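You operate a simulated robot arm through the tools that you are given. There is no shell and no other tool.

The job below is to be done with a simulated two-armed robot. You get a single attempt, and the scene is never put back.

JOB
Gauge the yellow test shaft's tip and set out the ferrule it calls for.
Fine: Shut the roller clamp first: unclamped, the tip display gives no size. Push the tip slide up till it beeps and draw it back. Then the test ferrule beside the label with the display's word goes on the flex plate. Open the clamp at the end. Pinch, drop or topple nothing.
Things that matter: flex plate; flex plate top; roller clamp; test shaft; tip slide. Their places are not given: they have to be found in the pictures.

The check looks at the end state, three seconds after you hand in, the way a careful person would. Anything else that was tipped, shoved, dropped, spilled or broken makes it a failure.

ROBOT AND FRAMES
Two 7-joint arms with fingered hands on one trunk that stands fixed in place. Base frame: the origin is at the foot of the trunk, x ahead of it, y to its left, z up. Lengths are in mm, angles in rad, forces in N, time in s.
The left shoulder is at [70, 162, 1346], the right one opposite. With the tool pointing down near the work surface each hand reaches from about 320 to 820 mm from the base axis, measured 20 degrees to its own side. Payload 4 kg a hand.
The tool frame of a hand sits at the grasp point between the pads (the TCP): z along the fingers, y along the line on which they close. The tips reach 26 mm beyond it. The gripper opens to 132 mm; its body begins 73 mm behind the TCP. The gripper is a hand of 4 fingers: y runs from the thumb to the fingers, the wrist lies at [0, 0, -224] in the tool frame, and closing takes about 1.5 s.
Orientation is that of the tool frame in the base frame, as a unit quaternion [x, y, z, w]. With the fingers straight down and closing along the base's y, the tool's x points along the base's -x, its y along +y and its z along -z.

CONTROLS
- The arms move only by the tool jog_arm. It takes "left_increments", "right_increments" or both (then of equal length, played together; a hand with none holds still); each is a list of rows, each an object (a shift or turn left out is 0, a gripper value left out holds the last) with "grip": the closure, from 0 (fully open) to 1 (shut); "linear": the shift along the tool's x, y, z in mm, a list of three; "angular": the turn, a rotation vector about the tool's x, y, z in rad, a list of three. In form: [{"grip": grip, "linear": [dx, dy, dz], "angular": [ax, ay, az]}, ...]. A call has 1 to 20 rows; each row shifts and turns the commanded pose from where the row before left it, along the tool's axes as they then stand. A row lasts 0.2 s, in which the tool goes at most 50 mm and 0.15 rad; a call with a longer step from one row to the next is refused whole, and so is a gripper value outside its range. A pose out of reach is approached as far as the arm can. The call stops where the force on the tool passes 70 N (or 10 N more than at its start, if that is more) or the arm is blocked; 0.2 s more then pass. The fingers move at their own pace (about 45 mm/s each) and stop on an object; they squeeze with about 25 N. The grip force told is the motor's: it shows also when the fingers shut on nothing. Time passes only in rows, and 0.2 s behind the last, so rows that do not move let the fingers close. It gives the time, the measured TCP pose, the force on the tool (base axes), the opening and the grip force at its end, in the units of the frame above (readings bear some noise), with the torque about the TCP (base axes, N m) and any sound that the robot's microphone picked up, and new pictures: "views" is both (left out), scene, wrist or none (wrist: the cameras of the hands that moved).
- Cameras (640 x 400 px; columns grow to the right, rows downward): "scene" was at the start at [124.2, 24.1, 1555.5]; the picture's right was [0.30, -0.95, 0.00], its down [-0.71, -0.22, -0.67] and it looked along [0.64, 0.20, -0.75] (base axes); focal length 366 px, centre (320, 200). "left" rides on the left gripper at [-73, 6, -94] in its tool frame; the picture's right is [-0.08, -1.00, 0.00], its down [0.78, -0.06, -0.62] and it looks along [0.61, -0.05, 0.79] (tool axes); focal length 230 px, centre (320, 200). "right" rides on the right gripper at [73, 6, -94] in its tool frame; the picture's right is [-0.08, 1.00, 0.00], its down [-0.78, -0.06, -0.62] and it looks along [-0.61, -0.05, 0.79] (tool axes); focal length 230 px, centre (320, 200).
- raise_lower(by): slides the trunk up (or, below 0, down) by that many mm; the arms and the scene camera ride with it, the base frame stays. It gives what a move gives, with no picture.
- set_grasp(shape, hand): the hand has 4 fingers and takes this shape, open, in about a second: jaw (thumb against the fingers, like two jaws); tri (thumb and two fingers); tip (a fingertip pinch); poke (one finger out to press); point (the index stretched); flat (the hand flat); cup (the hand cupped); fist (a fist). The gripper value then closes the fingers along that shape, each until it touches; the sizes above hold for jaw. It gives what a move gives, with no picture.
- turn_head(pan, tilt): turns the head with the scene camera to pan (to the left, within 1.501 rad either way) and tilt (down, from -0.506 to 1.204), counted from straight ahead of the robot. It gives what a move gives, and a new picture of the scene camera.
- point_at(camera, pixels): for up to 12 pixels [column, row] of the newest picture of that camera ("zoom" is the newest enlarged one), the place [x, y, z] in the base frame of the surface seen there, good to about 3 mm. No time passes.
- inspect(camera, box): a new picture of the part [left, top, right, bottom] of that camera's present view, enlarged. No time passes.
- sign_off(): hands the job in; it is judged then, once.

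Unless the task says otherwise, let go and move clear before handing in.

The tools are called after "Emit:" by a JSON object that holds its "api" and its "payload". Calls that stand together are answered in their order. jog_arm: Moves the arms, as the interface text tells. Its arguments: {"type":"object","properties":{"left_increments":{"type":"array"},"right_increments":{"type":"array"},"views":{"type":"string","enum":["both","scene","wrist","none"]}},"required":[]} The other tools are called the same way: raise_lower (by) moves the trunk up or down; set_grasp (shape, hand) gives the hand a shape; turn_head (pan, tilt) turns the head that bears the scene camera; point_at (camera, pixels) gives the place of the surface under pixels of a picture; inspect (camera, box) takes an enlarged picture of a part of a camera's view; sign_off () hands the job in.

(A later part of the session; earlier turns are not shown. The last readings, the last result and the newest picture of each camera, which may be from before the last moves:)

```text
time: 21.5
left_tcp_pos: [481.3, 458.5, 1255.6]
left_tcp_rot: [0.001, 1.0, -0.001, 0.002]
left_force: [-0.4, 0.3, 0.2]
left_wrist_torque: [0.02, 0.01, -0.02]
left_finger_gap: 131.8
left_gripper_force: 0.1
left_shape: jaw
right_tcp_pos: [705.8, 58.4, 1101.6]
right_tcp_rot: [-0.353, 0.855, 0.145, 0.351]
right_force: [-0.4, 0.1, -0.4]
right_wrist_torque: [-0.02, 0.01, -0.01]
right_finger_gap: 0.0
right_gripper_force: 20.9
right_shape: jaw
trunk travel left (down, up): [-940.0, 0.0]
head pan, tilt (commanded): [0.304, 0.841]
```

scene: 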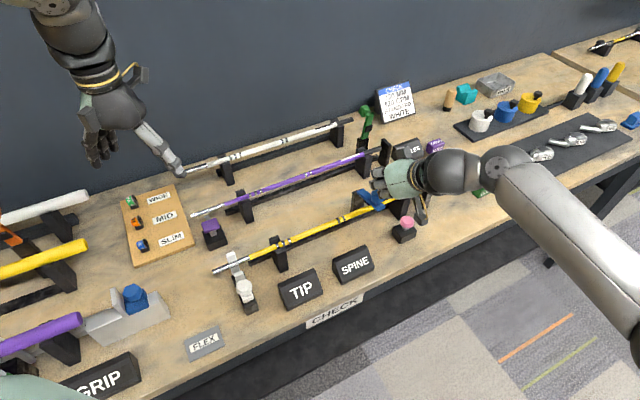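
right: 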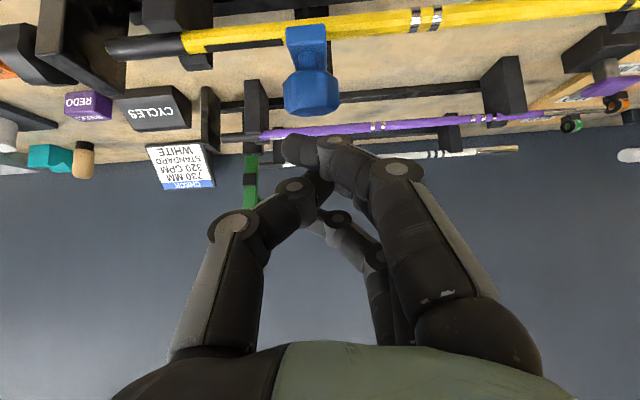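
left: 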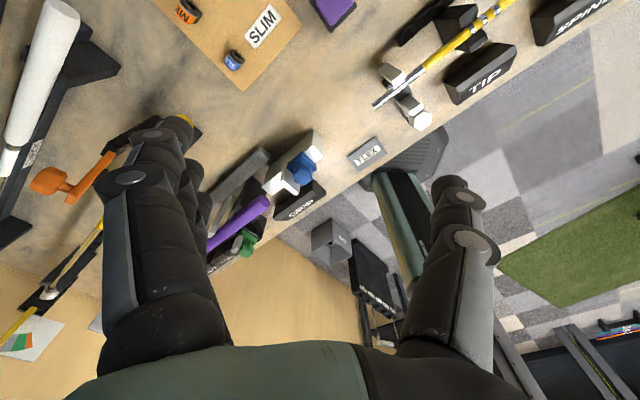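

The lever still rests at its tipped angle, and the closed fingertips sit just above the knob. I'll check its state in the scene view and measure the knob top and the fingertip.

Emit:
{"api": "inspect", "payload": {"camera": "scene", "box": [330, 160, 430, 240]}}

Emit:
{"api": "point_at", "payload": {"camera": "right", "pixels": [[312, 85], [312, 100], [313, 112], [295, 95], [332, 95], [300, 148], [320, 150], [335, 145]]}}

Emit:
{"api": "point_at", "payload": {"camera": "scene", "pixels": [[368, 200], [375, 203], [380, 206], [362, 192], [360, 200]]}}

```text
5.00 times, centred on (380, 200) of scene
```

zoom: 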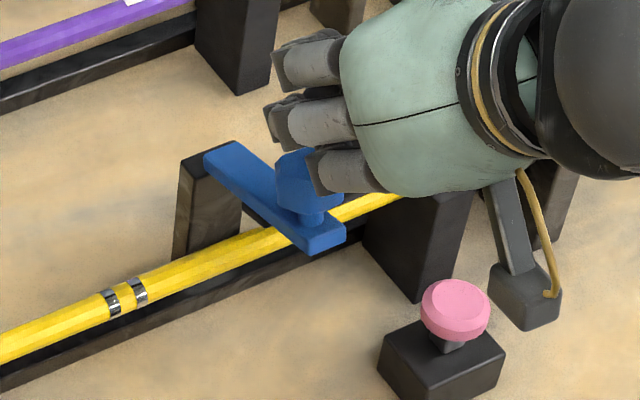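

```text
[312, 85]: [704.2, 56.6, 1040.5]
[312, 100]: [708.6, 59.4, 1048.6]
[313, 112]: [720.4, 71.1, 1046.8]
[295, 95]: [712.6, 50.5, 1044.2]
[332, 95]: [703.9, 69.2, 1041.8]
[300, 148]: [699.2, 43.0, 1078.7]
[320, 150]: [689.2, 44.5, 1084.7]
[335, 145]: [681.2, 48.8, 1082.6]
```

```text
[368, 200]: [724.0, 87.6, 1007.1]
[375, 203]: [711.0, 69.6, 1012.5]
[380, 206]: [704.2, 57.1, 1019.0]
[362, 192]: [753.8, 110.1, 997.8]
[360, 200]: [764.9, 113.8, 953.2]
```

The lever top slopes from (754,110,998) to (704,57,1019), about 16° above flat, with the knob top near z=1049. I'll shift back slightly over the knob and press straight down in small steps.

Emit:
{"api": "jog_arm", "payload": {"right_increments": [{"linear": [-12, 0, 12]}, {"linear": [3.54, 0, 3.54]}, {"linear": [3.54, 0, 3.54]}, {"linear": [3.54, 0, 3.54]}, {"linear": [3.54, 0, 3.54]}, {"linear": [3.54, 0, 3.54]}, {"linear": [3.54, 0, 3.54]}], "views": "both"}}

```text
time: 23.1
left_tcp_pos: [480.7, 459.9, 1254.2]
left_tcp_rot: [-0.001, 1.0, -0.002, 0.002]
left_force: [-0.4, 0.9, -0.6]
left_wrist_torque: [0.02, -0.02, 0.03]
left_finger_gap: 131.8
left_gripper_force: 0.0
left_shape: jaw
right_tcp_pos: [719.8, 71.8, 1071.8]
right_tcp_rot: [-0.351, 0.856, 0.145, 0.352]
right_force: [0.2, 0.1, 0.3]
right_wrist_torque: [0.0, 0.01, -0.02]
right_finger_gap: 0.0
right_gripper_force: 25.0
right_shape: jaw
trunk travel left (down, up): [-940.0, 0.0]
head pan, tilt (commanded): [0.304, 0.841]
```

scene: 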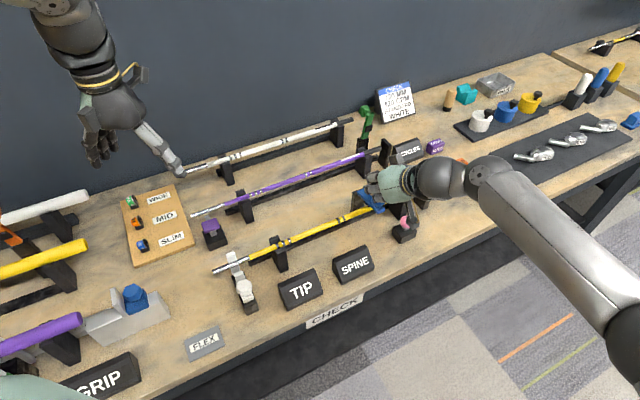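
right: 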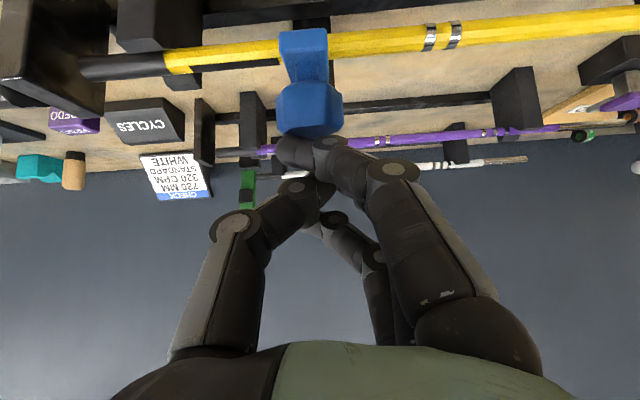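

There is no contact force yet, and the fingertip is just at the knob's top edge (310,140). I'll continue pressing down in small steps.

Emit:
{"api": "jog_arm", "payload": {"right_increments": [{"linear": [2.8, 0, 2.8]}, {"linear": [2.8, 0, 2.8]}, {"linear": [2.8, 0, 2.8]}, {"linear": [3.2, 0, 2.4]}, {"linear": [3.2, 0, 2.4]}], "views": "both"}}

```text
time: 24.3
left_tcp_pos: [480.0, 459.9, 1255.5]
left_tcp_rot: [0.0, 1.0, -0.003, 0.001]
left_force: [-0.1, 1.2, 0.7]
left_wrist_torque: [0.0, 0.0, -0.04]
left_finger_gap: 131.9
left_gripper_force: 0.1
left_shape: jaw
right_tcp_pos: [718.2, 72.5, 1055.9]
right_tcp_rot: [-0.352, 0.854, 0.145, 0.353]
right_force: [1.3, 2.5, 8.3]
right_wrist_torque: [-0.05, -0.08, -0.02]
right_finger_gap: 0.0
right_gripper_force: 25.2
right_shape: jaw
trunk travel left (down, up): [-940.0, 0.0]
head pan, tilt (commanded): [0.304, 0.841]
```

scene: 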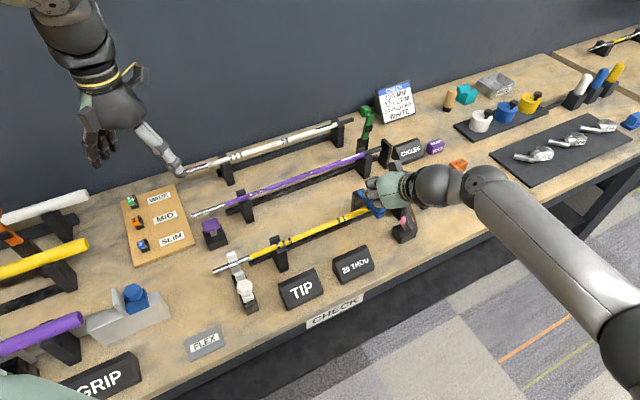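
right: 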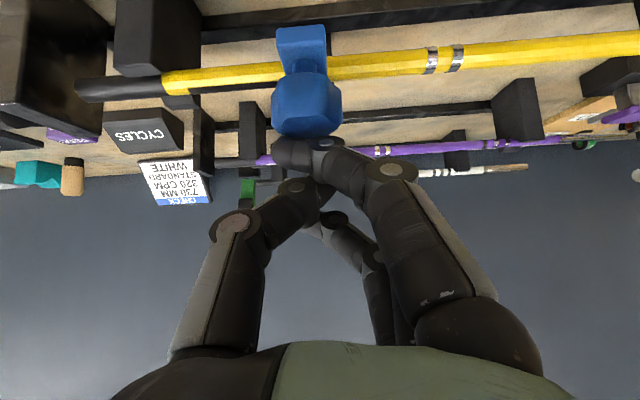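

The SPINE display at (355,265) now reads "20 THOU", so the clamp is registering as shut, with 8 N of contact. I'll press a little further so it seats fully.

Emit:
{"api": "jog_arm", "payload": {"right_increments": [{"linear": [2.8, 0, 2.8]}, {"linear": [2.8, 0, 2.8]}, {"linear": [2.8, 0, 2.8]}], "views": "both"}}

```text
time: 25.1
left_tcp_pos: [474.7, 460.7, 1256.9]
left_tcp_rot: [0.0, 1.0, -0.001, 0.004]
left_force: [0.0, 0.1, 0.4]
left_wrist_torque: [-0.02, -0.02, 0.01]
left_finger_gap: 132.1
left_gripper_force: 0.1
left_shape: jaw
right_tcp_pos: [715.4, 75.7, 1050.4]
right_tcp_rot: [-0.351, 0.852, 0.146, 0.36]
right_force: [3.2, 11.7, 35.2]
right_wrist_torque: [-0.42, -0.41, 0.11]
right_finger_gap: 0.2
right_gripper_force: 24.3
right_shape: jaw
trunk travel left (down, up): [-940.0, 0.0]
head pan, tilt (commanded): [0.304, 0.841]
```

scene: 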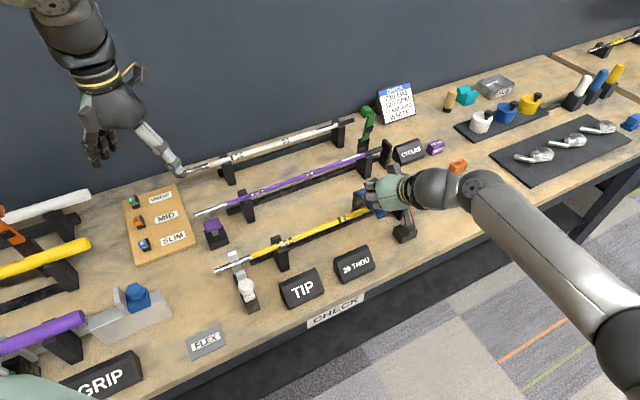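
right: 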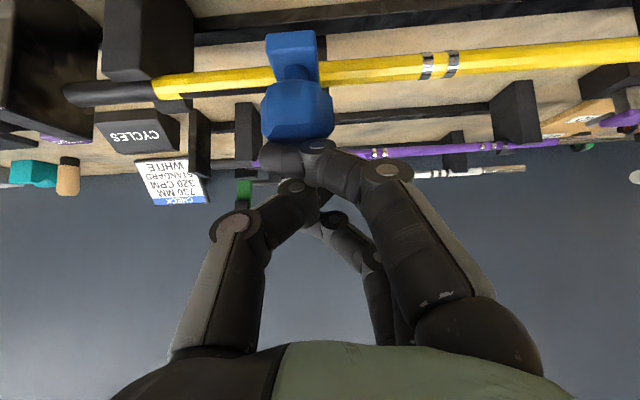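

The push now meets a firm 35 N upward reaction, so the clamp is fully down. I'll lift straight off and withdraw the right hand along its approach path.

Emit:
{"api": "jog_arm", "payload": {"right_increments": [{"linear": [-14, 0, -14]}, {"linear": [-21, 0, -21]}, {"linear": [-21, 0, -21]}, {"linear": [0, 0, -45]}, {"linear": [0, 0, -45]}, {"linear": [0, 0, -45]}, {"linear": [0, 0, -45]}, {"linear": [14, -7.3, -44.6]}, {"linear": [14, -7.3, -44.6]}, {"linear": [14, -7.3, -44.6]}, {"linear": [14, -7.3, -44.6]}], "views": "both"}}

```text
time: 27.5
left_tcp_pos: [478.5, 457.8, 1257.1]
left_tcp_rot: [0.0, 1.0, -0.001, 0.002]
left_force: [-0.1, 0.2, 0.2]
left_wrist_torque: [0.02, -0.03, -0.01]
left_finger_gap: 131.8
left_gripper_force: 0.1
left_shape: jaw
right_tcp_pos: [527.1, -156.3, 1333.9]
right_tcp_rot: [-0.351, 0.855, 0.145, 0.352]
right_force: [0.2, -0.1, 0.0]
right_wrist_torque: [0.03, -0.07, -0.01]
right_finger_gap: 0.0
right_gripper_force: 24.9
right_shape: jaw
trunk travel left (down, up): [-940.0, 0.0]
head pan, tilt (commanded): [0.304, 0.841]
```

scene: 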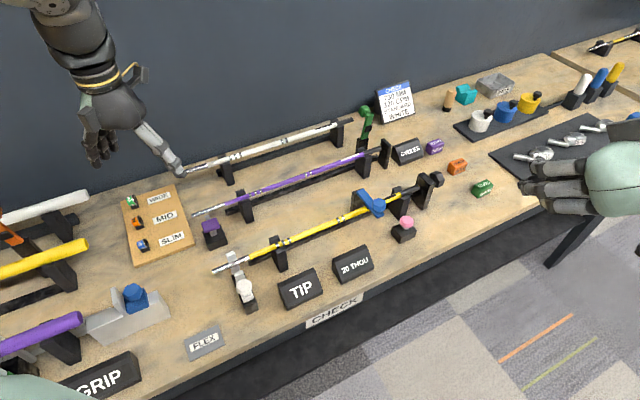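
right: 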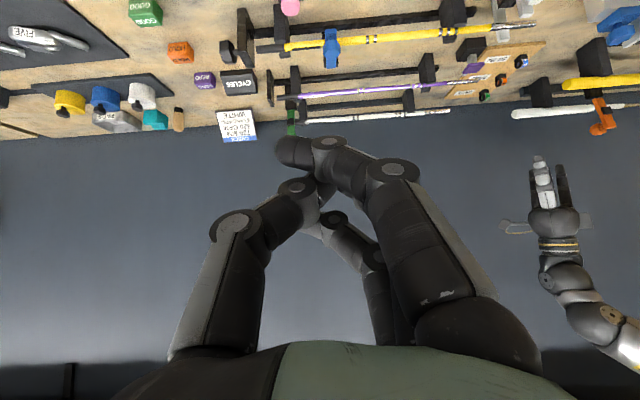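

Emit:
{"api": "inspect", "payload": {"camera": "scene", "box": [330, 165, 450, 245]}}

Emit:
{"api": "inspect", "payload": {"camera": "scene", "box": [200, 240, 320, 320]}}

Emit:
{"api": "inspect", "payload": {"camera": "left", "box": [340, 30, 500, 180]}}

```text
5.00 times, centred on (390, 205) of scene
```

zoom: 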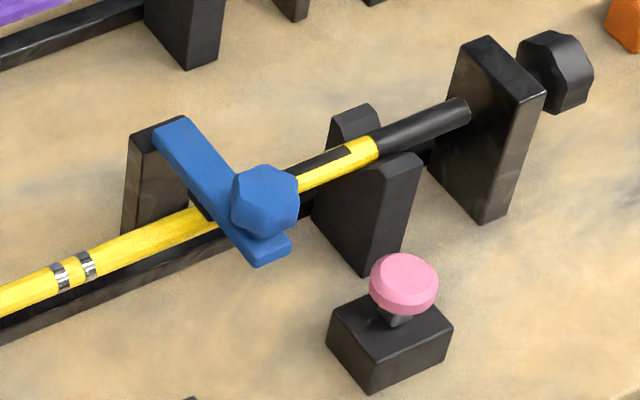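

```text
5.00 times, centred on (260, 280) of scene
```

zoom: 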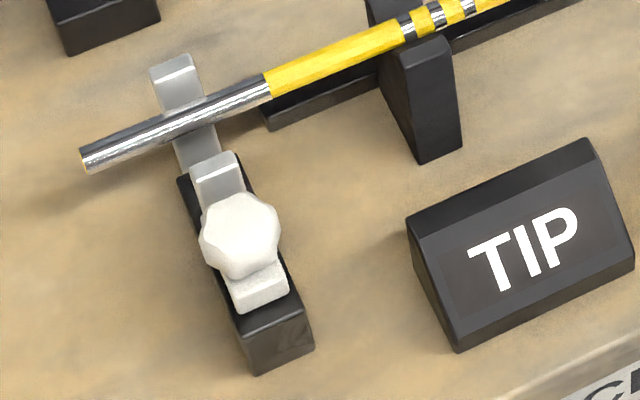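

```text
2.67 times, centred on (420, 105) of left
```

zoom: 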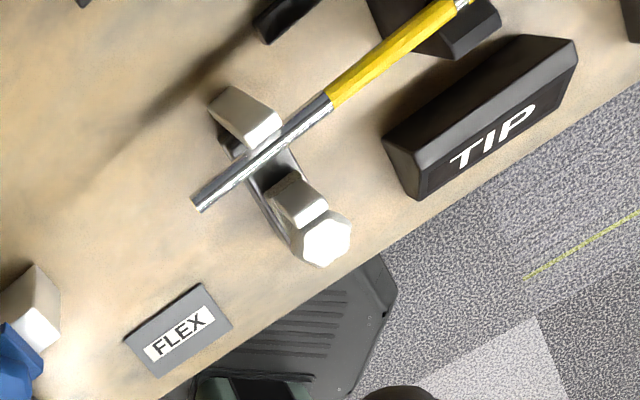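

The clamp lever stays down on the shaft and the TIP display still just reads "TIP". Now I'll measure the tip slide from the left hand's camera.

Emit:
{"api": "point_at", "payload": {"camera": "zoom", "pixels": [[325, 238], [308, 255], [345, 235], [320, 222], [300, 190], [318, 213], [290, 205], [275, 165], [240, 105], [262, 130], [245, 172], [200, 200]]}}

Emit:
{"api": "point_at", "payload": {"camera": "scene", "pixels": [[248, 285], [251, 300], [252, 309], [241, 303], [244, 270], [237, 258], [239, 277], [258, 301]]}}

```text
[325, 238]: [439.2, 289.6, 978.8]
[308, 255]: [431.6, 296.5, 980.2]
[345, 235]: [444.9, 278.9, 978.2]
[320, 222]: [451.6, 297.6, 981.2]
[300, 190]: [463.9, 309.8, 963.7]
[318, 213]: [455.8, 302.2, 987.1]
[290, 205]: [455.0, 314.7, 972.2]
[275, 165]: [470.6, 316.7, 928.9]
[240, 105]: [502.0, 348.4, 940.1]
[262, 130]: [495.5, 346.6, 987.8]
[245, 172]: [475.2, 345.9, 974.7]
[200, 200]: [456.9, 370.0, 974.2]
```

```text
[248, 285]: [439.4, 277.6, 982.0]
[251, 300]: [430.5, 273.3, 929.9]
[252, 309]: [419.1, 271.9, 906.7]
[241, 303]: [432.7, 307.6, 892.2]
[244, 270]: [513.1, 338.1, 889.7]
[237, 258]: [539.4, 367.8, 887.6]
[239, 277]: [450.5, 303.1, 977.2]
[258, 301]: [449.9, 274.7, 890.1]
```

The slide knob is near (437,286,980), with about 25 mm for its jaw to travel along the bench's depth to reach the shaft. I'll lower the left hand and turn it so its fingers close along the shaft direction, and check that this pose is reachable.

Emit:
{"api": "jog_arm", "payload": {"left_increments": [{"linear": [0, 0, 40]}, {"linear": [0, 0, 40]}, {"linear": [0, 0, 40]}, {"angular": [0, 0, -0.13]}, {"angular": [0, 0, -0.13]}, {"angular": [0, 0, -0.13]}, {"angular": [0, 0, -0.13]}, {"angular": [0, 0, -0.13]}, {"angular": [0, 0, -0.13]}], "views": "both"}}

```text
time: 29.5
left_tcp_pos: [481.6, 459.4, 1134.7]
left_tcp_rot: [-0.381, 0.925, -0.001, 0.0]
left_force: [0.4, -0.9, 0.2]
left_wrist_torque: [-0.02, 0.03, 0.02]
left_finger_gap: 131.9
left_gripper_force: 0.1
left_shape: jaw
right_tcp_pos: [530.7, -153.3, 1333.8]
right_tcp_rot: [-0.352, 0.855, 0.144, 0.352]
right_force: [0.1, -0.1, 0.2]
right_wrist_torque: [0.02, 0.02, -0.01]
right_finger_gap: 0.0
right_gripper_force: 24.7
right_shape: jaw
trunk travel left (down, up): [-940.0, 0.0]
head pan, tilt (commanded): [0.304, 0.841]
```

scene: 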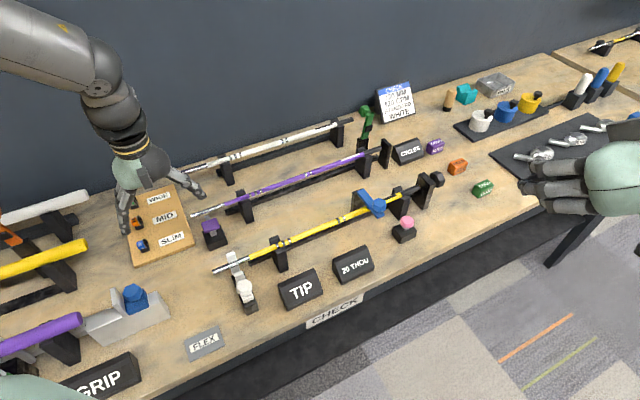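
left: 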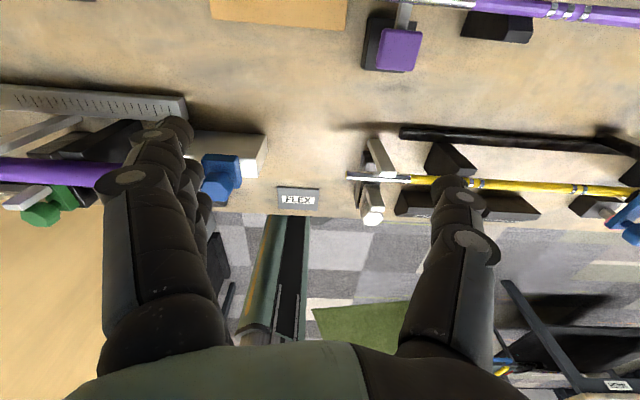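

The left hand holds the turned pose at (482,459,1135) without trouble. I'll move it above the slide knob.

Emit:
{"api": "jog_arm", "payload": {"left_increments": [{"linear": [33.1, -18.4, 0]}, {"linear": [33.1, -18.4, 0]}, {"linear": [33.1, -18.4, 0]}, {"linear": [33.1, -18.4, 0]}, {"linear": [33.1, -18.4, 0]}, {"linear": [0, 0, 30]}], "views": "both"}}

```text
time: 30.9
left_tcp_pos: [429.9, 276.9, 1105.2]
left_tcp_rot: [-0.38, 0.925, -0.002, 0.0]
left_force: [0.7, 0.4, -0.3]
left_wrist_torque: [-0.01, 0.02, 0.02]
left_finger_gap: 131.8
left_gripper_force: 0.1
left_shape: jaw
right_tcp_pos: [529.9, -152.4, 1333.0]
right_tcp_rot: [-0.352, 0.856, 0.144, 0.35]
right_force: [0.2, 0.3, -0.3]
right_wrist_torque: [-0.03, 0.03, -0.02]
right_finger_gap: 0.2
right_gripper_force: 25.1
right_shape: jaw
trunk travel left (down, up): [-940.0, 0.0]
head pan, tilt (commanded): [0.304, 0.841]
```

scene: 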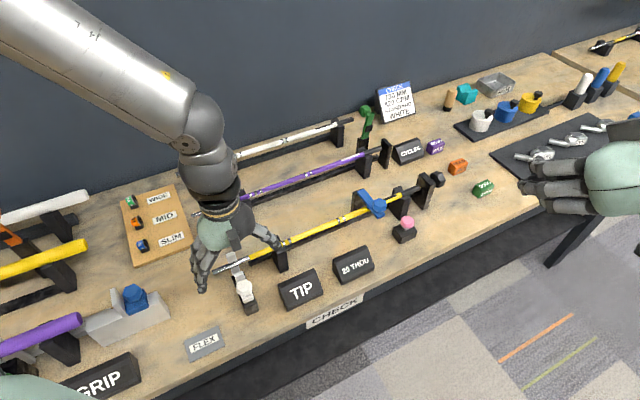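
left: 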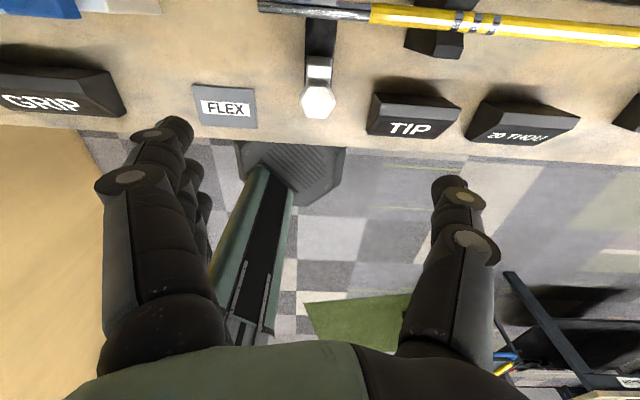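

The slide knob is visible at (317,100), between the open fingers. I'll zoom in and measure it closely before descending.

Emit:
{"api": "inspect", "payload": {"camera": "left", "box": [260, 0, 420, 140]}}

Emit:
{"api": "point_at", "payload": {"camera": "zoom", "pixels": [[228, 288], [205, 288], [250, 288], [228, 260], [228, 315], [232, 185], [232, 205], [235, 225], [232, 130], [300, 30], [150, 30], [235, 60]]}}

```text
2.86 times, centred on (340, 70) of left
```

zoom: 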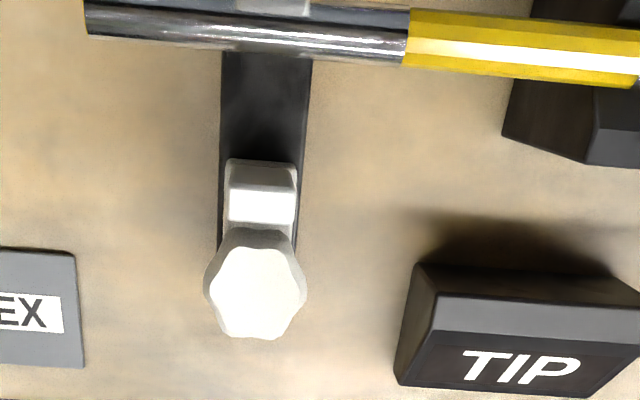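

```text
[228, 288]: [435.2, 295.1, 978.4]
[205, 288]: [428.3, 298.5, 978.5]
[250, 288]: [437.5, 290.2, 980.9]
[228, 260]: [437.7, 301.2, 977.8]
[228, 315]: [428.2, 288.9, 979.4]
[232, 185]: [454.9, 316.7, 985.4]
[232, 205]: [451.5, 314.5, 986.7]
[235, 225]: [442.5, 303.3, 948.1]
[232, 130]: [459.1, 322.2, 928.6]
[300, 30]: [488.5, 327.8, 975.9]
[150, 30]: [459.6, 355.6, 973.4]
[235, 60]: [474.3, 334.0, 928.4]
```

The knob centre is about (437,289), its top at z≈980, and the shaft sits 24 mm beyond the jaw face. A full-width grasp would bring a finger near the shaft, so I'll try the narrower fingertip pinch shape here in free air.

Emit:
{"api": "set_grasp", "payload": {"hand": "left", "shape": "tip"}}

Emit:
{"api": "jog_arm", "payload": {"left_increments": [{"linear": [0, 0, 0]}], "views": "both"}}

```text
time: 31.8
left_tcp_pos: [429.8, 277.5, 1106.0]
left_tcp_rot: [-0.381, 0.925, -0.001, 0.0]
left_force: [0.8, -0.6, 0.2]
left_wrist_torque: [-0.02, 0.0, -0.01]
left_finger_gap: 132.0
left_gripper_force: 0.0
left_shape: tip
right_tcp_pos: [530.9, -153.0, 1334.5]
right_tcp_rot: [-0.352, 0.855, 0.145, 0.352]
right_force: [-0.1, -0.7, -0.9]
right_wrist_torque: [0.0, 0.01, 0.01]
right_finger_gap: 0.0
right_gripper_force: 25.3
right_shape: jaw
trunk travel left (down, up): [-940.0, 0.0]
head pan, tilt (commanded): [0.304, 0.841]
```

```text
time: 32.2
left_tcp_pos: [429.2, 275.7, 1106.5]
left_tcp_rot: [-0.38, 0.925, -0.002, 0.001]
left_force: [-0.1, 0.0, 0.6]
left_wrist_torque: [-0.01, -0.01, 0.03]
left_finger_gap: 131.8
left_gripper_force: 0.1
left_shape: tip
right_tcp_pos: [530.5, -154.3, 1334.1]
right_tcp_rot: [-0.351, 0.856, 0.144, 0.352]
right_force: [-0.4, -0.4, 0.2]
right_wrist_torque: [0.01, 0.01, 0.0]
right_finger_gap: 0.0
right_gripper_force: 25.0
right_shape: jaw
trunk travel left (down, up): [-940.0, 0.0]
head pan, tilt (commanded): [0.304, 0.841]
```

scene: 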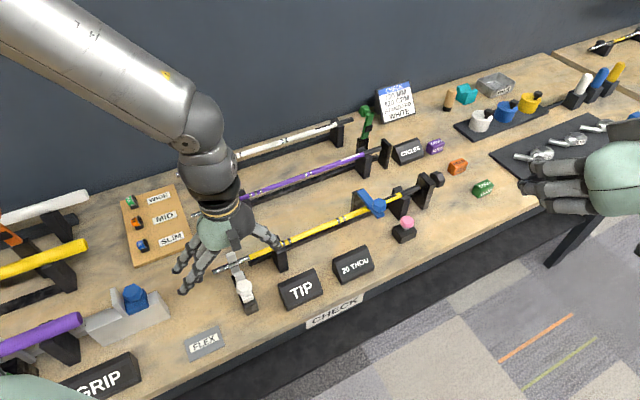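
left: 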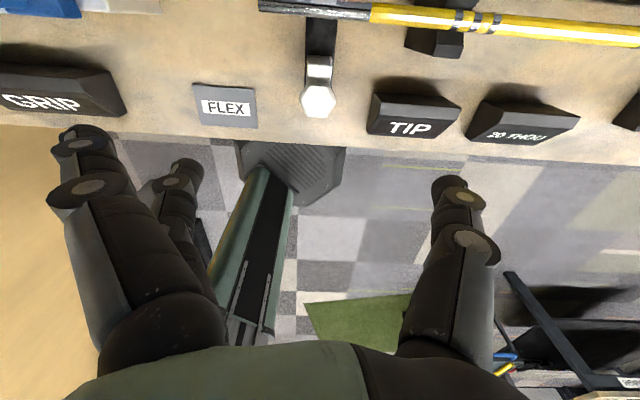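

In this shape the nearest finger splays outward and only the middle finger faces the thumb. I'll close it in the air to see where the tips meet.

Emit:
{"api": "jog_arm", "payload": {"left_increments": [{"grip": 0.5}, {"grip": 0.8}, {"grip": 0.8}, {"grip": 0.8}, {"grip": 0.8}, {"grip": 0.8}, {"grip": 0.8}], "views": "both"}}

```text
time: 33.8
left_tcp_pos: [429.0, 276.3, 1105.6]
left_tcp_rot: [-0.38, 0.925, -0.002, 0.001]
left_force: [0.6, 0.0, 0.3]
left_wrist_torque: [0.0, -0.01, 0.0]
left_finger_gap: 26.9
left_gripper_force: 0.1
left_shape: tip
right_tcp_pos: [529.9, -155.4, 1333.4]
right_tcp_rot: [-0.352, 0.855, 0.145, 0.352]
right_force: [-1.0, 0.3, -0.6]
right_wrist_torque: [0.01, 0.03, 0.03]
right_finger_gap: 0.3
right_gripper_force: 24.6
right_shape: jaw
trunk travel left (down, up): [-940.0, 0.0]
head pan, tilt (commanded): [0.304, 0.841]
```

scene: 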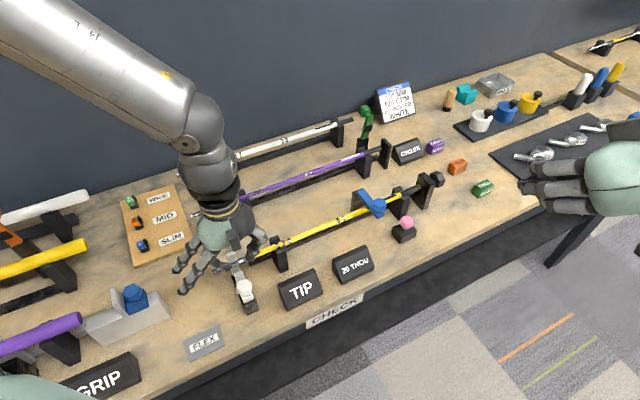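
left: 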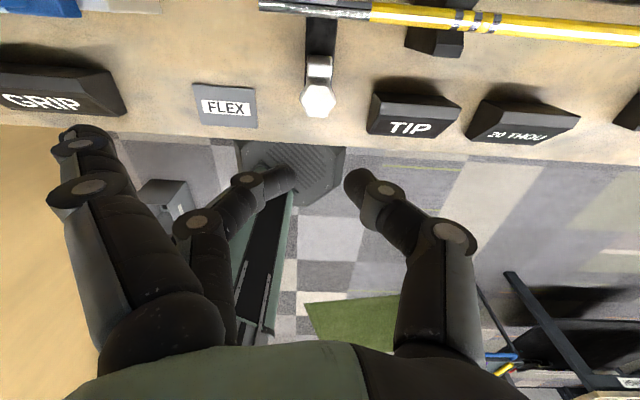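

The thumb and middle finger pinch with a 27 mm gap, and the others stay splayed. I'll measure the two fingertips relative to the grasp point.

Emit:
{"api": "point_at", "payload": {"camera": "left", "pixels": [[285, 178], [275, 183], [355, 182], [362, 190], [75, 140], [90, 150], [246, 178], [385, 188]]}}

Emit:
{"api": "inspect", "payload": {"camera": "scene", "box": [160, 200, 290, 310]}}

```text
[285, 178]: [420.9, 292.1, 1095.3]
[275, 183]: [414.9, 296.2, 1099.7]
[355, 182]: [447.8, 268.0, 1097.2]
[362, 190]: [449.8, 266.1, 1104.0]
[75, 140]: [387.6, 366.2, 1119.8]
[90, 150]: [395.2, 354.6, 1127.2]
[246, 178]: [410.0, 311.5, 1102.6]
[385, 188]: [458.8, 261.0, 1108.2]
```

```text
3.64 times, centred on (225, 255) of scene
```

zoom: 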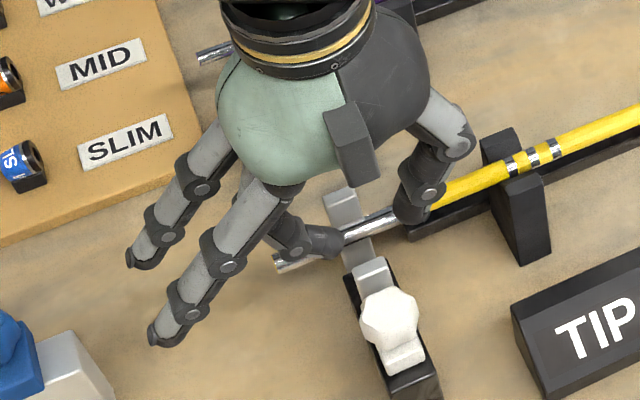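

The pinch tips meet near the grasp point and the splayed fingers stay high and to the side. I'll half-open the pinch, centre over the knob and descend to just above it for a check.

Emit:
{"api": "jog_arm", "payload": {"left_increments": [{"grip": 0.5, "linear": [-14.6, 3.4, 0]}, {"grip": 0.5}, {"grip": 0.5, "linear": [0, 0, 30]}, {"grip": 0.5, "linear": [0, 0, 30]}, {"grip": 0.5, "linear": [0, 0, 30]}], "views": "both"}}

```text
time: 35.0
left_tcp_pos: [438.3, 290.1, 1015.0]
left_tcp_rot: [-0.379, 0.925, -0.001, 0.0]
left_force: [-0.1, -0.8, 0.3]
left_wrist_torque: [-0.03, 0.02, 0.01]
left_finger_gap: 65.0
left_gripper_force: 0.0
left_shape: tip
right_tcp_pos: [529.8, -153.2, 1333.9]
right_tcp_rot: [-0.352, 0.855, 0.145, 0.352]
right_force: [0.4, -0.5, -0.8]
right_wrist_torque: [-0.01, 0.01, -0.01]
right_finger_gap: 0.1
right_gripper_force: 24.4
right_shape: jaw
trunk travel left (down, up): [-940.0, 0.0]
head pan, tilt (commanded): [0.304, 0.841]
```

scene: 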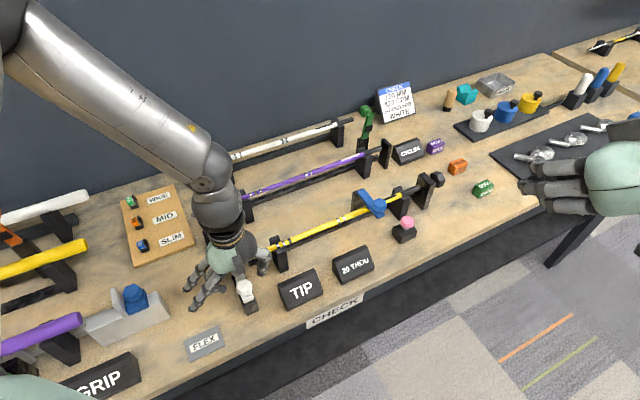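
left: 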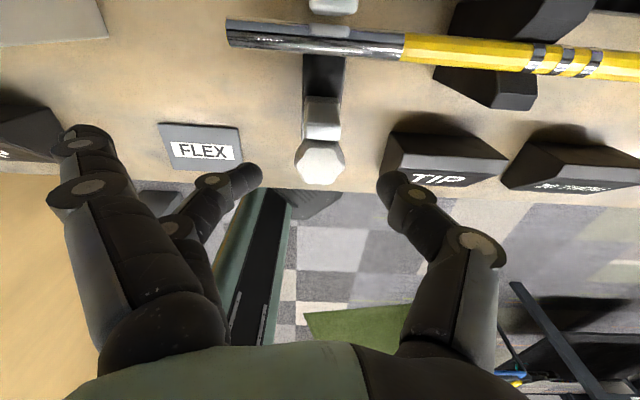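

The knob at (320,160) lies right on the line where the pinch will go. I'll descend 45 mm so the tips straddle it.

Emit:
{"api": "jog_arm", "payload": {"left_increments": [{"linear": [0, 0, 15]}, {"linear": [0, 0, 15]}, {"linear": [0, 0, 14]}], "views": "both"}}

```text
time: 35.8
left_tcp_pos: [428.8, 304.1, 1003.5]
left_tcp_rot: [-0.38, 0.925, -0.002, 0.001]
left_force: [0.1, 0.4, -0.1]
left_wrist_torque: [0.01, 0.02, 0.01]
left_finger_gap: 65.3
left_gripper_force: 0.0
left_shape: tip
left hand out of reach, approached as far as the arm can: row 1, 2, 3
right_tcp_pos: [529.1, -153.9, 1334.0]
right_tcp_rot: [-0.351, 0.855, 0.144, 0.352]
right_force: [0.5, 0.5, -0.6]
right_wrist_torque: [0.01, 0.02, 0.0]
right_finger_gap: 0.0
right_gripper_force: 25.2
right_shape: jaw
trunk travel left (down, up): [-940.0, 0.0]
head pan, tilt (commanded): [0.304, 0.841]
```

scene: 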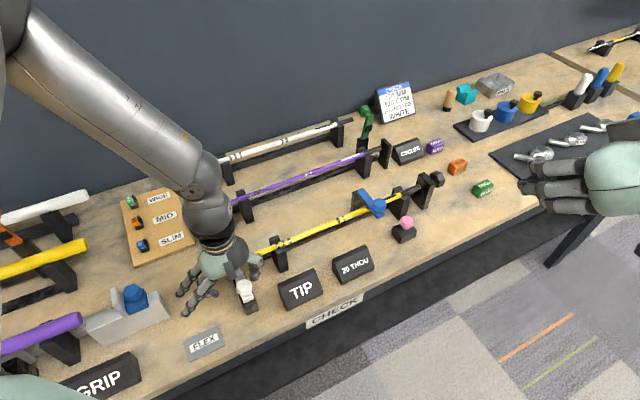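
left: 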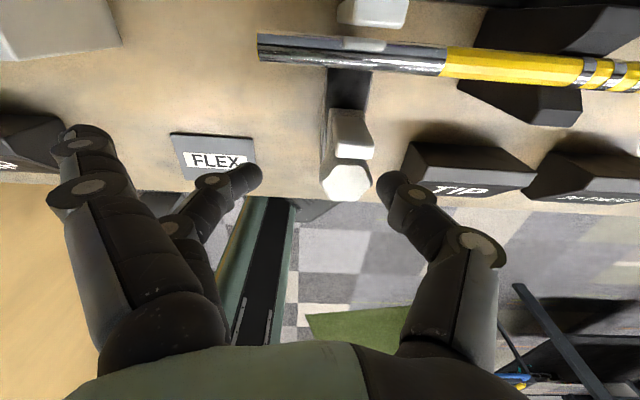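

The left arm ran out of reach going down and drifted sideways to (429,304,1003), because the trunk is now too high for this. I'll lift the hand clear, then lower the trunk again.

Emit:
{"api": "jog_arm", "payload": {"left_increments": [{"linear": [0, 0, -40]}, {"linear": [0, 0, -40]}, {"linear": [0, 0, -40]}, {"linear": [4.1, -16.5, -30]}], "views": "none"}}

Emit:
{"api": "raise_lower", "payload": {"by": -115}}

Emit:
{"api": "jog_arm", "payload": {"left_increments": [{"linear": [0, 0, 0]}], "views": "both"}}

```text
time: 36.8
left_tcp_pos: [435.8, 287.2, 1156.1]
left_tcp_rot: [-0.38, 0.925, -0.001, 0.0]
left_force: [-0.3, -0.2, -0.4]
left_wrist_torque: [-0.02, -0.02, 0.0]
left_finger_gap: 65.3
left_gripper_force: 0.1
left_shape: tip
right_tcp_pos: [530.6, -155.3, 1333.3]
right_tcp_rot: [-0.351, 0.855, 0.146, 0.352]
right_force: [-0.7, -0.3, -0.3]
right_wrist_torque: [0.0, 0.04, 0.06]
right_finger_gap: 0.1
right_gripper_force: 24.8
right_shape: jaw
trunk travel left (down, up): [-940.0, 0.0]
head pan, tilt (commanded): [0.304, 0.841]
```

```text
time: 38.2
left_tcp_pos: [435.0, 289.0, 1040.3]
left_tcp_rot: [-0.381, 0.925, -0.002, 0.001]
left_force: [0.1, 0.2, 0.6]
left_wrist_torque: [-0.01, -0.02, 0.01]
left_finger_gap: 65.2
left_gripper_force: 0.1
left_shape: tip
right_tcp_pos: [528.9, -153.9, 1220.4]
right_tcp_rot: [-0.352, 0.855, 0.145, 0.352]
right_force: [-0.1, -0.1, 0.4]
right_wrist_torque: [-0.03, -0.02, -0.03]
right_finger_gap: 0.1
right_gripper_force: 25.1
right_shape: jaw
trunk travel left (down, up): [-825.0, 115.0]
head pan, tilt (commanded): [0.304, 0.841]
```

```text
time: 38.6
left_tcp_pos: [436.6, 287.7, 1040.3]
left_tcp_rot: [-0.38, 0.925, -0.001, 0.0]
left_force: [0.4, -0.2, -0.8]
left_wrist_torque: [0.0, -0.02, 0.0]
left_finger_gap: 65.3
left_gripper_force: 0.1
left_shape: tip
right_tcp_pos: [531.2, -154.0, 1219.7]
right_tcp_rot: [-0.351, 0.856, 0.145, 0.352]
right_force: [0.8, -0.5, -0.4]
right_wrist_torque: [0.02, 0.0, -0.03]
right_finger_gap: 0.1
right_gripper_force: 25.0
right_shape: jaw
trunk travel left (down, up): [-825.0, 115.0]
head pan, tilt (commanded): [0.304, 0.841]
```

scene: 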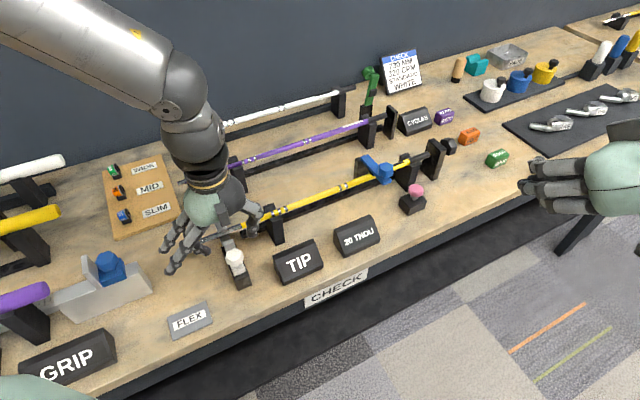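
left: 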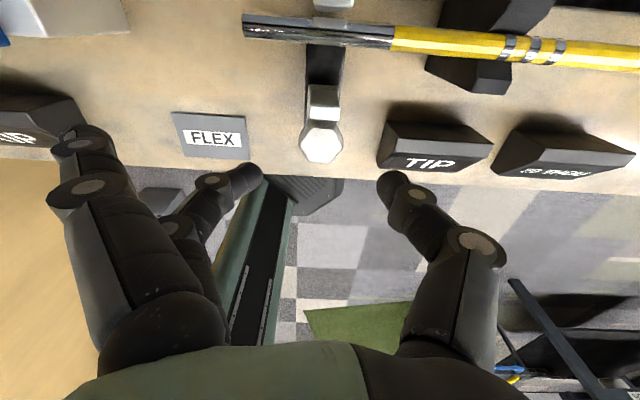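

With the trunk back down, the hand is at (437,288,1040) and the knob sits at (320,140). I'll descend gently and watch for reach warnings.

Emit:
{"api": "jog_arm", "payload": {"left_increments": [{"linear": [0, 0, 20]}, {"linear": [0, 0, 15]}], "views": "wrist"}}

```text
time: 39.2
left_tcp_pos: [436.2, 288.1, 1003.2]
left_tcp_rot: [-0.381, 0.925, -0.002, 0.001]
left_force: [-0.2, -0.5, 0.0]
left_wrist_torque: [-0.01, 0.02, -0.01]
left_finger_gap: 65.4
left_gripper_force: 0.1
left_shape: tip
right_tcp_pos: [530.4, -153.8, 1218.0]
right_tcp_rot: [-0.351, 0.856, 0.145, 0.351]
right_force: [-0.7, 0.7, -0.5]
right_wrist_torque: [-0.02, -0.01, -0.02]
right_finger_gap: 0.3
right_gripper_force: 25.6
right_shape: jaw
trunk travel left (down, up): [-825.0, 115.0]
head pan, tilt (commanded): [0.304, 0.841]
```

left: 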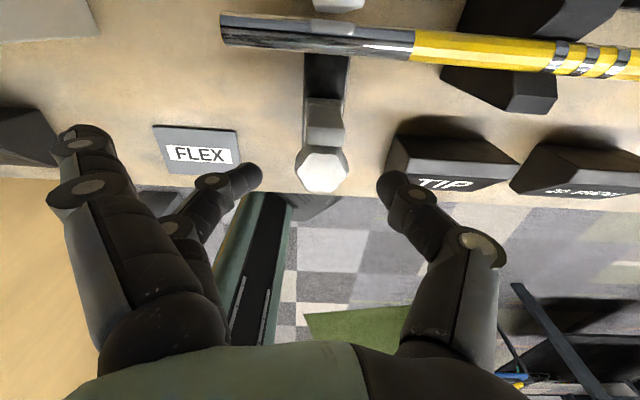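

Reach is fine now. Before going lower I'll check how close the thumb will come to the TIP display's corner at (390,165).

Emit:
{"api": "point_at", "payload": {"camera": "left", "pixels": [[402, 125], [390, 138], [388, 160], [410, 140], [322, 170], [300, 170], [345, 170], [322, 152], [322, 105], [322, 125], [360, 35], [387, 180]]}}

```text
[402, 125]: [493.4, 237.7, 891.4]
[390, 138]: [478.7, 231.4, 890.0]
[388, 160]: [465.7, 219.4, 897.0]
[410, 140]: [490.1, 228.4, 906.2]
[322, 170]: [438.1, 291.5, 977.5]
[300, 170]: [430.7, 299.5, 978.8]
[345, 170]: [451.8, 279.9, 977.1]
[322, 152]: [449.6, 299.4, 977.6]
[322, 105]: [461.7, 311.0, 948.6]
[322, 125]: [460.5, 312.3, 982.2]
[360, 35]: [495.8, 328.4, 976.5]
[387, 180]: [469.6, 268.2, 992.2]
```

The thumb clears the display (its corner is near (479,231), below z=930). I'll descend the last 32 mm and close the pinch on the knob.

Emit:
{"api": "jog_arm", "payload": {"left_increments": [{"linear": [-1, -1, 16]}, {"linear": [-1, -1, 15]}, {"grip": 0.7}, {"grip": 0.8}, {"grip": 0.9}, {"grip": 0.9}, {"grip": 0.9}], "views": "both"}}

```text
time: 40.8
left_tcp_pos: [439.8, 288.1, 972.5]
left_tcp_rot: [-0.38, 0.925, -0.001, 0.0]
left_force: [0.9, -1.3, -9.1]
left_wrist_torque: [0.06, 0.04, 0.01]
left_finger_gap: 18.0
left_gripper_force: 25.2
left_shape: tip
right_tcp_pos: [529.9, -153.0, 1218.2]
right_tcp_rot: [-0.351, 0.856, 0.144, 0.352]
right_force: [0.7, -0.3, -0.5]
right_wrist_torque: [0.01, -0.02, 0.02]
right_finger_gap: 0.2
right_gripper_force: 25.0
right_shape: jaw
trunk travel left (down, up): [-825.0, 115.0]
head pan, tilt (commanded): [0.304, 0.841]
```

scene: 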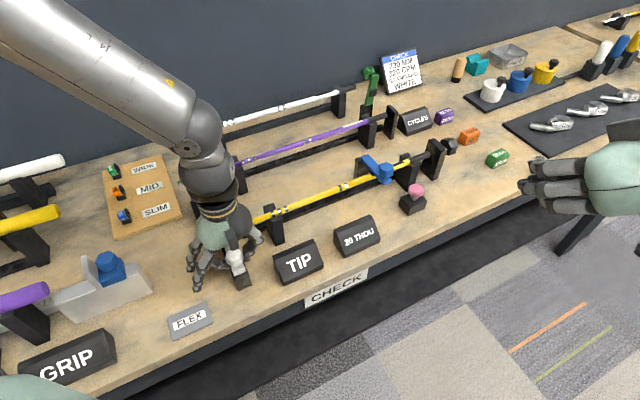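
left: 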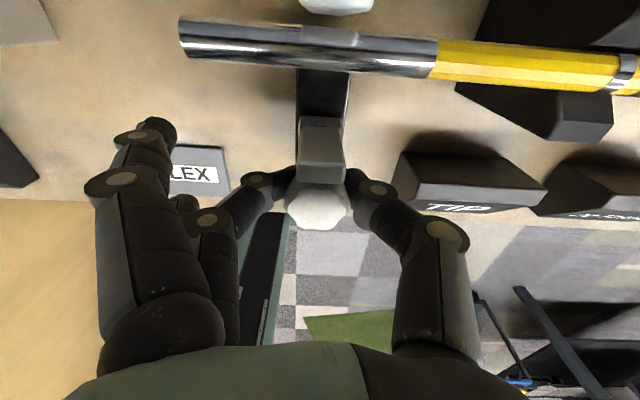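

The pinch holds the knob (gap 18 mm, 25 N) with little side force. I'll push the slide up toward the shaft in small steps and listen for the beep.

Emit:
{"api": "jog_arm", "payload": {"left_increments": [{"linear": [-3, 0, 0]}, {"linear": [-3, 0, 0]}, {"linear": [-3, 0, 0]}, {"linear": [-3, 0, 0]}, {"linear": [-3, 0, 0]}], "views": "both"}}

```text
time: 42.0
left_tcp_pos: [450.5, 300.1, 972.8]
left_tcp_rot: [-0.38, 0.925, -0.003, 0.0]
left_force: [1.2, -1.9, -19.0]
left_wrist_torque: [-0.1, -0.04, 0.04]
left_finger_gap: 17.7
left_gripper_force: 25.6
left_shape: tip
right_tcp_pos: [532.0, -153.2, 1218.8]
right_tcp_rot: [-0.351, 0.856, 0.145, 0.35]
right_force: [-0.3, -0.5, -0.1]
right_wrist_torque: [0.0, 0.01, 0.0]
right_finger_gap: 0.0
right_gripper_force: 24.9
right_shape: jaw
trunk travel left (down, up): [-825.0, 115.0]
head pan, tilt (commanded): [0.304, 0.841]
```

scene: 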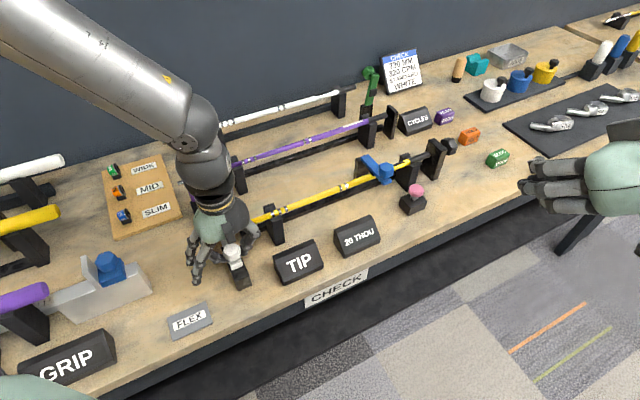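
left: 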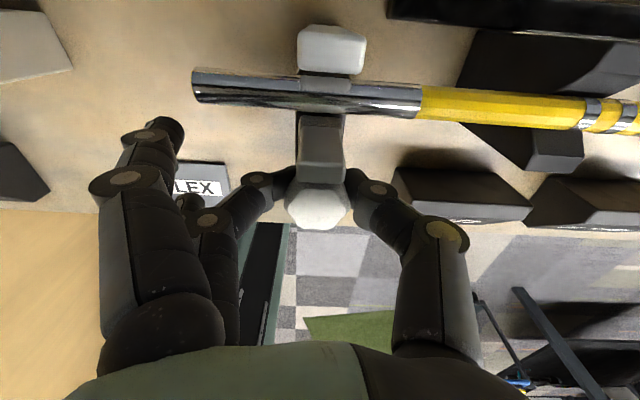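

The slide follows and its jaw at (320,130) is now close to the shaft, with no beep yet. I'll continue in 2 mm steps, easing down slightly to relieve the vertical pull.

Emit:
{"api": "jog_arm", "payload": {"left_increments": [{"linear": [-2, 0, 0.7]}, {"linear": [-2, 0, 0.7]}, {"linear": [-2, 0, 0]}, {"linear": [-2, 0, 0]}], "views": "both"}}

```text
time: 43.0
left_tcp_pos: [455.6, 304.4, 972.3]
left_tcp_rot: [-0.38, 0.925, -0.001, 0.001]
left_force: [-0.1, -0.2, -5.8]
left_wrist_torque: [0.11, 0.11, 0.03]
left_finger_gap: 17.7
left_gripper_force: 25.0
left_shape: tip
right_tcp_pos: [530.2, -153.2, 1218.3]
right_tcp_rot: [-0.352, 0.855, 0.145, 0.352]
right_force: [1.2, -0.3, -1.1]
right_wrist_torque: [-0.01, -0.01, 0.04]
right_finger_gap: 0.2
right_gripper_force: 24.7
right_shape: jaw
trunk travel left (down, up): [-825.0, 115.0]
head pan, tilt (commanded): [0.304, 0.841]
```

scene: 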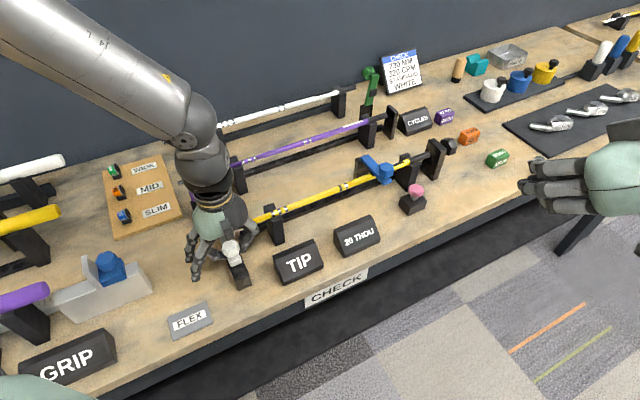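
left: 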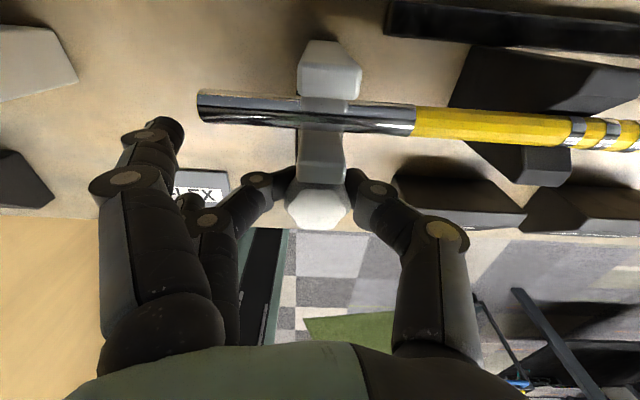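

The jaw is nearly at the shaft (320,140) and the forces are low. I'll continue with finer steps until the beep.

Emit:
{"api": "jog_arm", "payload": {"left_increments": [{"linear": [-1.5, 0, 0]}, {"linear": [-1.5, 0, 0]}, {"linear": [-1.5, 0, 0]}], "views": "both"}}

```text
time: 43.8
left_tcp_pos: [458.0, 307.1, 971.6]
left_tcp_rot: [-0.38, 0.925, -0.001, 0.0]
left_force: [-0.5, -0.7, -2.4]
left_wrist_torque: [0.18, 0.13, 0.05]
left_finger_gap: 18.1
left_gripper_force: 25.5
left_shape: tip
right_tcp_pos: [530.0, -154.3, 1218.6]
right_tcp_rot: [-0.351, 0.856, 0.144, 0.352]
right_force: [-0.8, -0.1, -0.3]
right_wrist_torque: [-0.01, -0.04, 0.01]
right_finger_gap: 0.2
right_gripper_force: 24.8
right_shape: jaw
trunk travel left (down, up): [-825.0, 115.0]
head pan, tilt (commanded): [0.304, 0.841]
```

scene: 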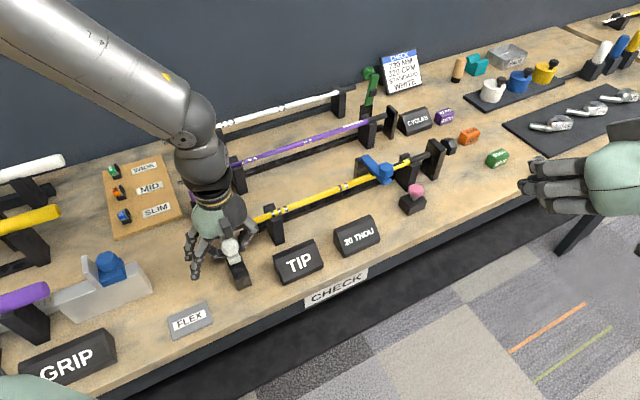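
left: 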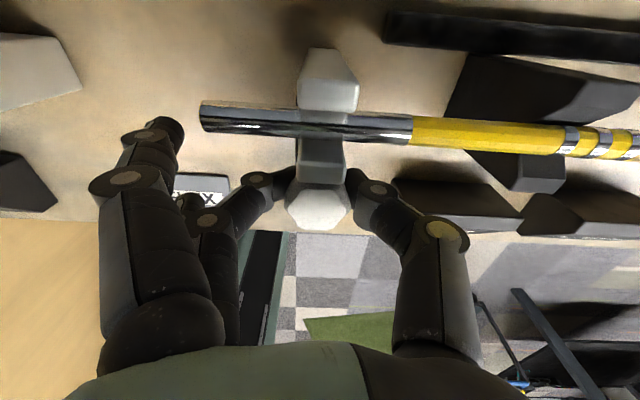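

There is still no beep after 26 mm, and forces stay low. I'll continue with small steps.

Emit:
{"api": "jog_arm", "payload": {"left_increments": [{"linear": [-1.5, 0, 0]}, {"linear": [-1.5, 0, 0]}, {"linear": [-1.5, 0, 0]}], "views": "both"}}

```text
time: 44.6
left_tcp_pos: [460.6, 309.5, 972.3]
left_tcp_rot: [-0.379, 0.925, -0.002, -0.001]
left_force: [-5.1, -4.6, -10.1]
left_wrist_torque: [-0.02, 0.14, 0.09]
left_finger_gap: 18.1
left_gripper_force: 24.8
left_shape: tip
right_tcp_pos: [529.5, -154.3, 1218.8]
right_tcp_rot: [-0.351, 0.856, 0.144, 0.352]
right_force: [-0.4, -0.5, 0.3]
right_wrist_torque: [0.02, 0.01, -0.02]
right_finger_gap: 0.0
right_gripper_force: 25.4
right_shape: jaw
trunk travel left (down, up): [-825.0, 115.0]
head pan, tilt (commanded): [0.304, 0.841]
```

scene: 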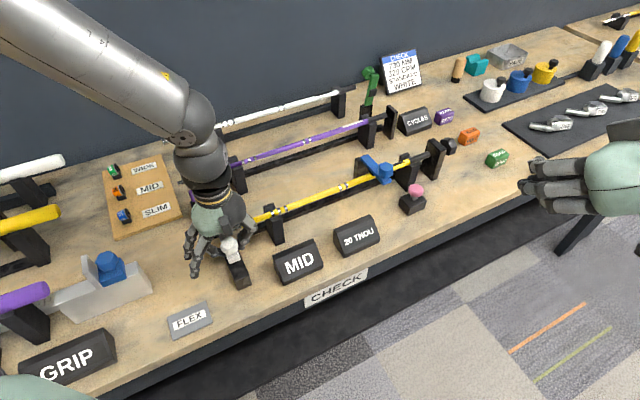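
left: 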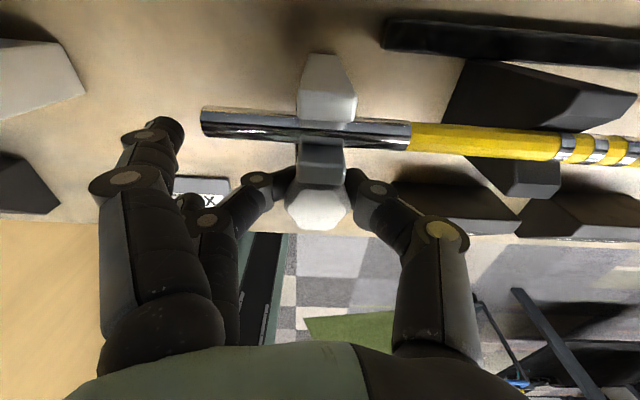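

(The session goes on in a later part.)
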